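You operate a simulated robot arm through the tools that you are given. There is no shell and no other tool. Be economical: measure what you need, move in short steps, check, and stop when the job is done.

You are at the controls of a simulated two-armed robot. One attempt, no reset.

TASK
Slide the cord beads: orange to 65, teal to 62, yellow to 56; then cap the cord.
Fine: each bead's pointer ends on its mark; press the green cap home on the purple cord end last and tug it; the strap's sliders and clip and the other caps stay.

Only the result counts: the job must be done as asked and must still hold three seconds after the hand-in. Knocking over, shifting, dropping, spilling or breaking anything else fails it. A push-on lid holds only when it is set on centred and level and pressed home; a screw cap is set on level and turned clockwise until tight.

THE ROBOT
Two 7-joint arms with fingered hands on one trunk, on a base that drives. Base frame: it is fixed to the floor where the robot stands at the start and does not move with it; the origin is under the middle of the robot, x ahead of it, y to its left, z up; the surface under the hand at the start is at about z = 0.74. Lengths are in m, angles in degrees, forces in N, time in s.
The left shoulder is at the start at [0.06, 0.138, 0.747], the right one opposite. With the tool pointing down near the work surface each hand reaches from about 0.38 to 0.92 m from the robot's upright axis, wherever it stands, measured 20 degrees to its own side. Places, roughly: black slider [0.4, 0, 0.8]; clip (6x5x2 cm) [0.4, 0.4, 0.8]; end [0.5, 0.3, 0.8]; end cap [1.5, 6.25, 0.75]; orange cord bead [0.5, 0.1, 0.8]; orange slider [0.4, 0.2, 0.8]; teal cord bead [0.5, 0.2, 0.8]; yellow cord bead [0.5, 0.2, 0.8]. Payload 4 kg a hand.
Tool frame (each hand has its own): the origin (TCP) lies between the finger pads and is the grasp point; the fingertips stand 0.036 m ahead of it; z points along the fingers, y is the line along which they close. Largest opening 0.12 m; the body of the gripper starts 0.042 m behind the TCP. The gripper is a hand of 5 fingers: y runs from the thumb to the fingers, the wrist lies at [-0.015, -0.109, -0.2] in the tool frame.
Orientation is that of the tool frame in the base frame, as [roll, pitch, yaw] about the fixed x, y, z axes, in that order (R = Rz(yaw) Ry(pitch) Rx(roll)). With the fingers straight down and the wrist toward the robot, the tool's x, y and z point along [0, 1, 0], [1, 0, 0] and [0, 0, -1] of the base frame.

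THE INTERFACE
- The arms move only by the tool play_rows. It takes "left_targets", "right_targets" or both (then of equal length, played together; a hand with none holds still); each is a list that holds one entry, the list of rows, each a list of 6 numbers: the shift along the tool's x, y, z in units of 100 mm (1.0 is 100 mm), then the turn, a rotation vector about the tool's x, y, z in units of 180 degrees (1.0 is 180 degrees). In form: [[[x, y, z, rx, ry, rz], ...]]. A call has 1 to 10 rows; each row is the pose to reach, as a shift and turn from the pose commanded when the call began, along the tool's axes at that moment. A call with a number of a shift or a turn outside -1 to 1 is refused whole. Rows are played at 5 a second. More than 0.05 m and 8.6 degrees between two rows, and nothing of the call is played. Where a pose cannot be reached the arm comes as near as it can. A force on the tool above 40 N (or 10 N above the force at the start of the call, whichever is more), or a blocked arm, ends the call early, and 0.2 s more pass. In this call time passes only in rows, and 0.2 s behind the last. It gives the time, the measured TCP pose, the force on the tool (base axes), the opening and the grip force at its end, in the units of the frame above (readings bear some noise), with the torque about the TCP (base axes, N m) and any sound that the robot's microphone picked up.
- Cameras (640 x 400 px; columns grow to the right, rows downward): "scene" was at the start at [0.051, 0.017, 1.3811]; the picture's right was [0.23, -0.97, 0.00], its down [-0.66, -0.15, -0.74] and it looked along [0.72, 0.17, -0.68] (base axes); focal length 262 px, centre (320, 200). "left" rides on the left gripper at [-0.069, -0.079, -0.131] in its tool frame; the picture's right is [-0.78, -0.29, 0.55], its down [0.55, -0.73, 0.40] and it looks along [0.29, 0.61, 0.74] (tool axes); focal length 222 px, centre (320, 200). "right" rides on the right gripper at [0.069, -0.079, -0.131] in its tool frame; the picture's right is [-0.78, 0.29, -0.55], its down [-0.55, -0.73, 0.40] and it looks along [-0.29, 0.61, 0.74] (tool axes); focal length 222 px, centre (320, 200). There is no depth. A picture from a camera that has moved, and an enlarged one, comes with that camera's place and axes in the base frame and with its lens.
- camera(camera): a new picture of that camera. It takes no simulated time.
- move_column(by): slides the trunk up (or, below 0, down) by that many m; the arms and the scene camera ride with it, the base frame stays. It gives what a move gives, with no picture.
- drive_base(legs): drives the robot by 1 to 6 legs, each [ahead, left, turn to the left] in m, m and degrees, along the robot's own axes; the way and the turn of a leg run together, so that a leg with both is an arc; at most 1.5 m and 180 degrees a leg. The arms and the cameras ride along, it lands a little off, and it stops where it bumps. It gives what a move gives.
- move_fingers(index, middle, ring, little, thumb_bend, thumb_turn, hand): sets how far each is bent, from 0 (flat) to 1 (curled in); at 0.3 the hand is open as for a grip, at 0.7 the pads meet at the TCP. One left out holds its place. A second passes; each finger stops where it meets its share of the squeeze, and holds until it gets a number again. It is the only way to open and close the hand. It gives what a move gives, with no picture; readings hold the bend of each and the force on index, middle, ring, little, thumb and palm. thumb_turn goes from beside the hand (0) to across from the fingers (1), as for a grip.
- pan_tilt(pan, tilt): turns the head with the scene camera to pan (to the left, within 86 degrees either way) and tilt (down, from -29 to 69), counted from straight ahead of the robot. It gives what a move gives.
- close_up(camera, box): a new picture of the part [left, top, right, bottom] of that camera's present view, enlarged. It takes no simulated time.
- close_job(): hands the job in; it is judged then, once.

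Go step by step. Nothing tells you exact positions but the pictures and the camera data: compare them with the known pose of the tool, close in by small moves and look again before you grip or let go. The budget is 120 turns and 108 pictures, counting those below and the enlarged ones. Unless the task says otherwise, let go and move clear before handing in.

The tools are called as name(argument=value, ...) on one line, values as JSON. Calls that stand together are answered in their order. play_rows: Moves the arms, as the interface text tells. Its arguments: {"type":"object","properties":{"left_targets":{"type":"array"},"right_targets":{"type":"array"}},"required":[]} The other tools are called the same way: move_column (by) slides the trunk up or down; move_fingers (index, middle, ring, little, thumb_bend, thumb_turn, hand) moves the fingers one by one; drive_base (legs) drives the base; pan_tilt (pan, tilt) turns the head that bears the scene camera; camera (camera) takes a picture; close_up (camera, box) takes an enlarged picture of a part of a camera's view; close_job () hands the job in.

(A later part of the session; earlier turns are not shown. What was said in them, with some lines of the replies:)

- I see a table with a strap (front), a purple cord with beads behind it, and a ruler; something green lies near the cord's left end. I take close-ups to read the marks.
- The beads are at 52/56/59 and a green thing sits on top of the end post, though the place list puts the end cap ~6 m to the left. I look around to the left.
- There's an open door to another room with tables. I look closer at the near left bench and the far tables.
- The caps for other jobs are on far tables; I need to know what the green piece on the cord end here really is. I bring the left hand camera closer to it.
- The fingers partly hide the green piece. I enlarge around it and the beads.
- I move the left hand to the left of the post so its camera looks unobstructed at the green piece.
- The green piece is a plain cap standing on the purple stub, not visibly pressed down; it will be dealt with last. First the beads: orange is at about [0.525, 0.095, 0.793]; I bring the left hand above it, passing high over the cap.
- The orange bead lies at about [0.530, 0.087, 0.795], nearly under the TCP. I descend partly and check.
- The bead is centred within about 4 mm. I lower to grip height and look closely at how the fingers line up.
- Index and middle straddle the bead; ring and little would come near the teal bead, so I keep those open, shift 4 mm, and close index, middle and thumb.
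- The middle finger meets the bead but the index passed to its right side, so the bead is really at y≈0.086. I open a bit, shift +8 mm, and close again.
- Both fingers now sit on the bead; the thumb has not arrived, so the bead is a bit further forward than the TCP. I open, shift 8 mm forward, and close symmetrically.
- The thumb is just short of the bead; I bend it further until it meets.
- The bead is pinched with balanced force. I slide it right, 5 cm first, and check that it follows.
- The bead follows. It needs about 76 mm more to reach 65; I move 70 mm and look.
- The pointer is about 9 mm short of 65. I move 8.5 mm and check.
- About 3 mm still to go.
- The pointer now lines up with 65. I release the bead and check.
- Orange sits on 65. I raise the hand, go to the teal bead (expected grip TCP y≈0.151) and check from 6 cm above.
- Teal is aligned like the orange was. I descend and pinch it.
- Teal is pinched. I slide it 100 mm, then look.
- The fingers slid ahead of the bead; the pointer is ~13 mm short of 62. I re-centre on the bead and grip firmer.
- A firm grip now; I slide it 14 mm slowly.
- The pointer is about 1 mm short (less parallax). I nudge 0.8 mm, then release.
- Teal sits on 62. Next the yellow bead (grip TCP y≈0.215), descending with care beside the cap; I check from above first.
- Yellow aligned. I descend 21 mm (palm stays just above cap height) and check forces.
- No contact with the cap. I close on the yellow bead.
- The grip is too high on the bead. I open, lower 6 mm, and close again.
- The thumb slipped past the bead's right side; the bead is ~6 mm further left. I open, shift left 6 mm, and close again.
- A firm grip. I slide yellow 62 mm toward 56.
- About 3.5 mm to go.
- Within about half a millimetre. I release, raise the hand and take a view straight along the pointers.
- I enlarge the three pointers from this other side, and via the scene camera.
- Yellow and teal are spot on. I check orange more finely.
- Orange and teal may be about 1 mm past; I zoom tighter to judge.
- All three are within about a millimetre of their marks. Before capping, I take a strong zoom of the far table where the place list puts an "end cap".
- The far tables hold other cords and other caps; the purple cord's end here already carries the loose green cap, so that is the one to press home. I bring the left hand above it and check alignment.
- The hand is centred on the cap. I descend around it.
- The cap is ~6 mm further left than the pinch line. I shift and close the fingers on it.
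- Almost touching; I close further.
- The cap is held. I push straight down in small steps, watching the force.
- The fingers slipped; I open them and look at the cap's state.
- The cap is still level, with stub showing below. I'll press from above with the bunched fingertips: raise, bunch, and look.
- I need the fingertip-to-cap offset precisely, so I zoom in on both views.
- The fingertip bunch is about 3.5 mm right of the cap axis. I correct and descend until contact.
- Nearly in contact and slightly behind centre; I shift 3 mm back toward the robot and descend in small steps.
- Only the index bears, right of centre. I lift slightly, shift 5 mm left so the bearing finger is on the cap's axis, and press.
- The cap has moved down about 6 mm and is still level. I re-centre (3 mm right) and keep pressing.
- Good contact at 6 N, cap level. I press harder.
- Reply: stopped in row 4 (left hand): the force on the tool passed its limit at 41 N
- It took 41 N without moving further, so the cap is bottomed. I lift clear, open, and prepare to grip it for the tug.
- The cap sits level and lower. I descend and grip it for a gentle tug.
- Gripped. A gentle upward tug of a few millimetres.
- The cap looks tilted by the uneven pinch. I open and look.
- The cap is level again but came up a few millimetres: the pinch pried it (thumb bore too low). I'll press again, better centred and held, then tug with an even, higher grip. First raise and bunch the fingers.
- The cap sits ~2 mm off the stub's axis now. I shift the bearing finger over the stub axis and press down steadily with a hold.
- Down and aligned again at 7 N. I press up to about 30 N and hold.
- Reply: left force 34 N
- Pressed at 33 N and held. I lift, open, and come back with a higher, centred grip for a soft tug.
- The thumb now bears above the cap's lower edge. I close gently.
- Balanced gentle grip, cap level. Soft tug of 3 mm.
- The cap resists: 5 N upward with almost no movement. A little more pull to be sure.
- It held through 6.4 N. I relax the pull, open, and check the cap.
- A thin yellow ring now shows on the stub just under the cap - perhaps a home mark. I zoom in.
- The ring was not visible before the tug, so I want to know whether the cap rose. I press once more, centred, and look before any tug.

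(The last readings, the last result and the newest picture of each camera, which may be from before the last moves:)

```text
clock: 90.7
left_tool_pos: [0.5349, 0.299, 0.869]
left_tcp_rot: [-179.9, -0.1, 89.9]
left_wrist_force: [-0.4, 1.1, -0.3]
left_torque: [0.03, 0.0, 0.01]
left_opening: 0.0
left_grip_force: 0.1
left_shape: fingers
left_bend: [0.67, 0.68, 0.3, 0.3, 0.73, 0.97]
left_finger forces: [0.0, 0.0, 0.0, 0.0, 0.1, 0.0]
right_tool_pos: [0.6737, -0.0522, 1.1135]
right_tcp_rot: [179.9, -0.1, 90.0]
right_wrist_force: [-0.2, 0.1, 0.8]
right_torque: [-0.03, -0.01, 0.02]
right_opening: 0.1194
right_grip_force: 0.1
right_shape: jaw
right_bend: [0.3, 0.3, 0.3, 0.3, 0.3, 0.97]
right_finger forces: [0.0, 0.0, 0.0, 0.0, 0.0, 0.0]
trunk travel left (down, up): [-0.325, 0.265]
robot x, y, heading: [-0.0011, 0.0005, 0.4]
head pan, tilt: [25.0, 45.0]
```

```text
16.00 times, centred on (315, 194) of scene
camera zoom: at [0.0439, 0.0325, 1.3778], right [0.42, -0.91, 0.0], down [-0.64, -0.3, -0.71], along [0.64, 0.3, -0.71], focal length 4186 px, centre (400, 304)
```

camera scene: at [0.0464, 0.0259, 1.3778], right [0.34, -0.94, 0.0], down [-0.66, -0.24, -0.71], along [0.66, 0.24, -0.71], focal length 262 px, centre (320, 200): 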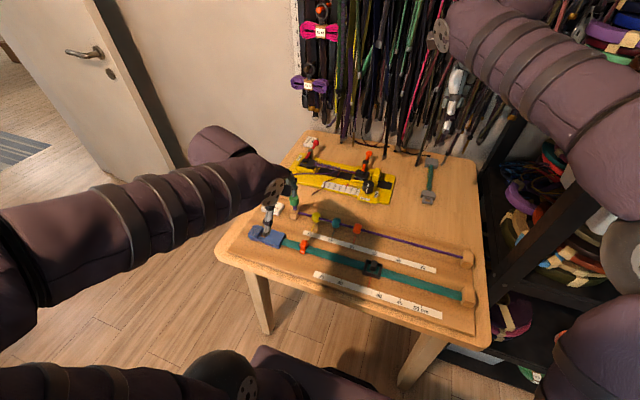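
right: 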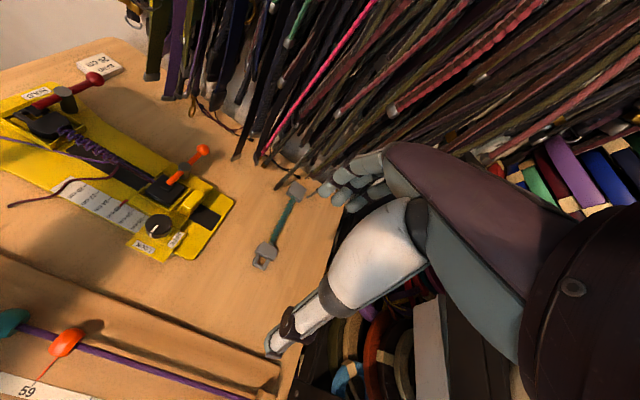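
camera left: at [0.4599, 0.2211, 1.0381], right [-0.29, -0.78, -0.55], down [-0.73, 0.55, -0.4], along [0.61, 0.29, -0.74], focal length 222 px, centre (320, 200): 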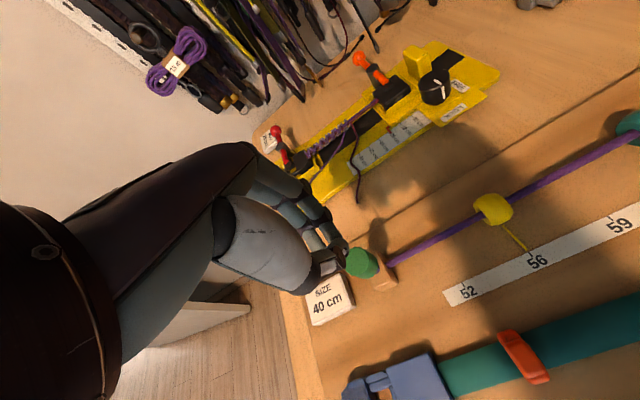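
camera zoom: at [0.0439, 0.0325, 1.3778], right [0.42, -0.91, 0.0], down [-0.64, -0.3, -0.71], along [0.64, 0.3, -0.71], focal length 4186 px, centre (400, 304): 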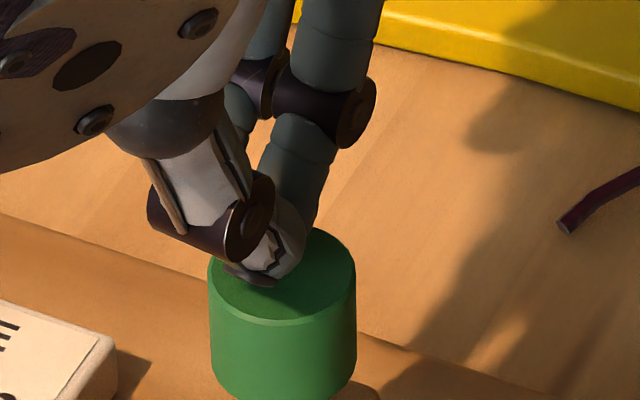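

I press to about 35 N and hold.

play_rows(left_targets=[[[0.0, 0, 0.02, 0, 0, 0], [0, 0, 0.04, 0, 0, 0], [0, 0, 0.055, 0, 0, 0], [0, 0, 0.07, 0, 0, 0], [0, 0, 0.082, 0, 0, 0], [0, 0, 0.082, 0, 0, 0], [0, 0, 0.085, 0, 0, 0]]])

close_up(camera="scene", box=[305, 190, 325, 205])

play_rows(left_targets=[[[0, 0, -0.25, 0, 0, 0], [0, -0.05, -0.5, 0, 0, 0]]])

close_up(camera="scene", box=[305, 190, 325, 205])

```text
clock: 92.3
left_tool_pos: [0.5354, 0.2993, 0.8638]
left_tcp_rot: [179.6, 0.0, 89.9]
left_wrist_force: [7.6, 1.3, 28.1]
left_torque: [-0.26, -0.48, 0.07]
left_opening: 0.0
left_grip_force: 15.6
left_shape: fingers
left_bend: [0.66, 0.68, 0.3, 0.3, 0.73, 0.97]
left_finger forces: [30.9, 0.0, 0.1, 0.0, 0.0, 0.0]
right_tool_pos: [0.6728, -0.0543, 1.114]
right_tcp_rot: [179.9, 0.0, 90.1]
right_wrist_force: [0.9, 0.2, 0.1]
right_torque: [0.01, -0.03, 0.0]
right_opening: 0.1199
right_grip_force: 0.0
right_shape: jaw
right_bend: [0.3, 0.3, 0.3, 0.3, 0.3, 0.97]
right_finger forces: [0.0, 0.0, 0.0, 0.1, 0.1, 0.0]
trunk travel left (down, up): [-0.325, 0.265]
robot x, y, heading: [0.0009, 0.0032, -0.0]
head pan, tilt: [25.0, 45.0]
```

```text
16.00 times, centred on (315, 198) of scene
camera zoom: at [0.0427, 0.0316, 1.378], right [0.42, -0.91, 0.0], down [-0.64, -0.3, -0.71], along [0.64, 0.3, -0.71], focal length 4186 px, centre (400, 240)
```

zoom: 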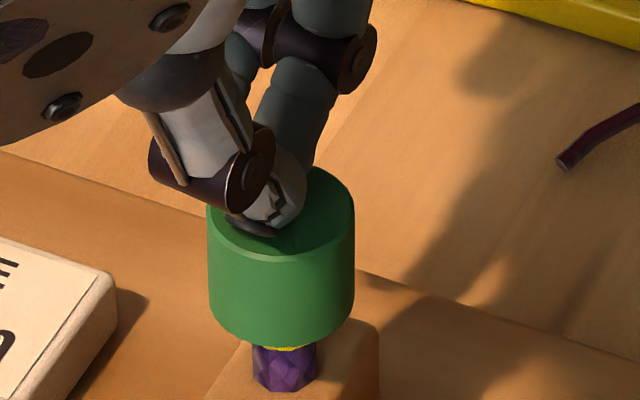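

```text
clock: 92.9
left_tool_pos: [0.5294, 0.2989, 0.9079]
left_tcp_rot: [-179.8, 0.0, 90.1]
left_wrist_force: [-0.3, 0.1, 0.4]
left_torque: [0.01, 0.02, -0.03]
left_opening: 0.0
left_grip_force: 0.1
left_shape: fingers
left_bend: [0.67, 0.68, 0.3, 0.3, 0.74, 0.97]
left_finger forces: [0.0, 0.0, 0.0, 0.0, 0.1, 0.1]
right_tool_pos: [0.6742, -0.0539, 1.1141]
right_tcp_rot: [180.0, 0.0, 90.1]
right_wrist_force: [0.0, 0.1, -0.2]
right_torque: [0.03, 0.03, 0.02]
right_opening: 0.1196
right_grip_force: 0.1
right_shape: jaw
right_bend: [0.3, 0.3, 0.3, 0.3, 0.3, 0.97]
right_finger forces: [0.1, 0.0, 0.0, 0.1, 0.0, 0.1]
trunk travel left (down, up): [-0.325, 0.265]
robot x, y, heading: [0.0002, 0.0017, 0.1]
head pan, tilt: [25.0, 45.0]
```

```text
16.00 times, centred on (315, 198) of scene
camera zoom: at [0.0437, 0.0325, 1.3776], right [0.42, -0.91, 0.0], down [-0.64, -0.3, -0.71], along [0.64, 0.3, -0.71], focal length 4186 px, centre (400, 240)
```

zoom: 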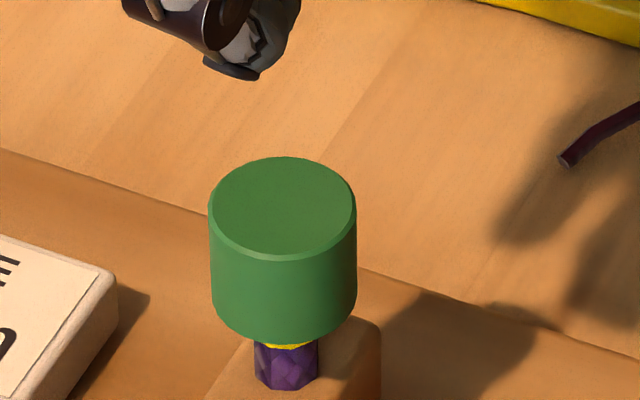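

The ring shows even under load and the cap no longer moves, so it is locked home and passed the tug. I move the hand clear and take a last overall look.

play_rows(left_targets=[[[0.1, -0.1, -0.4, 0, 0, 0], [0.4, -0.3, -0.7, 0, 0, 0], [0.7, -0.5, -0.9, 0, 0, 0], [0.9, -0.6, -1.0, 0, 0, 0]]])

close_up(camera="scene", box=[240, 150, 480, 310])

```text
clock: 93.9
left_tool_pos: [0.4677, 0.387, 1.0088]
left_tcp_rot: [-179.9, 0.0, 89.9]
left_wrist_force: [-0.3, 0.6, 0.8]
left_torque: [-0.01, 0.01, 0.0]
left_opening: 0.0002
left_grip_force: 0.1
left_shape: fingers
left_bend: [0.67, 0.68, 0.3, 0.3, 0.74, 0.97]
left_finger forces: [0.0, 0.0, 0.1, 0.1, 0.0, 0.0]
right_tool_pos: [0.6739, -0.0541, 1.1136]
right_tcp_rot: [-180.0, 0.0, 90.1]
right_wrist_force: [0.5, 0.8, 0.3]
right_torque: [0.01, 0.01, 0.0]
right_opening: 0.1197
right_grip_force: 0.0
right_shape: jaw
right_bend: [0.3, 0.3, 0.3, 0.3, 0.3, 0.97]
right_finger forces: [0.0, 0.1, 0.0, 0.0, 0.0, 0.0]
trunk travel left (down, up): [-0.325, 0.265]
robot x, y, heading: [-0.0002, -0.0011, 0.0]
head pan, tilt: [25.0, 45.0]
```

```text
2.50 times, centred on (360, 230) of scene
camera zoom: at [0.0437, 0.0325, 1.3778], right [0.42, -0.91, 0.0], down [-0.64, -0.3, -0.71], along [0.64, 0.3, -0.71], focal length 654 px, centre (220, 125)
```

zoom: 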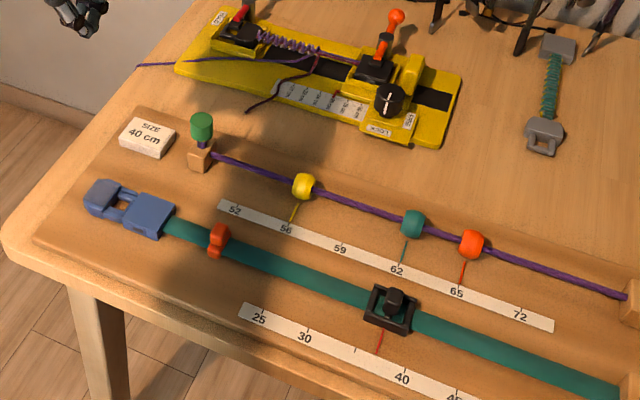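

Beads sit at 56, 62 and 65, the cap is on and held under the tug, and everything else looks unchanged; I hand in.

close_job()

```text
The job is handed in.
```

The job is handed in: orange is on 65, teal on 62 and yellow on 56, each within about a millimetre by eye. The green cap is pressed onto the purple cord end.

- **Beads:** Teal looks about 1.2 mm past its mark and orange about 0.9 mm. I left them, because moving beads after capping would have broken the order you asked for.
- **Cap:** My first tug lifted the cap a few millimetres, because the grip was uneven. I pressed it again at about 33 N and tugged it a second time, and it held a 6.4 N pull. I then pressed it once more at about 28 N to check it and did not tug after that.
- **Yellow ring:** A thin yellow ring now shows on the stub under the cap. I took it as a sign the cap is locked home, but nothing confirmed that.
- **Which cap:** I used the green cap already sitting loose on the cord end. The place list puts an "end cap" on a table about 6 m away, and I left that one and the other caps there untouched.

The strap's sliders and clip look unchanged in the last picture, and the hand is clear of the work.
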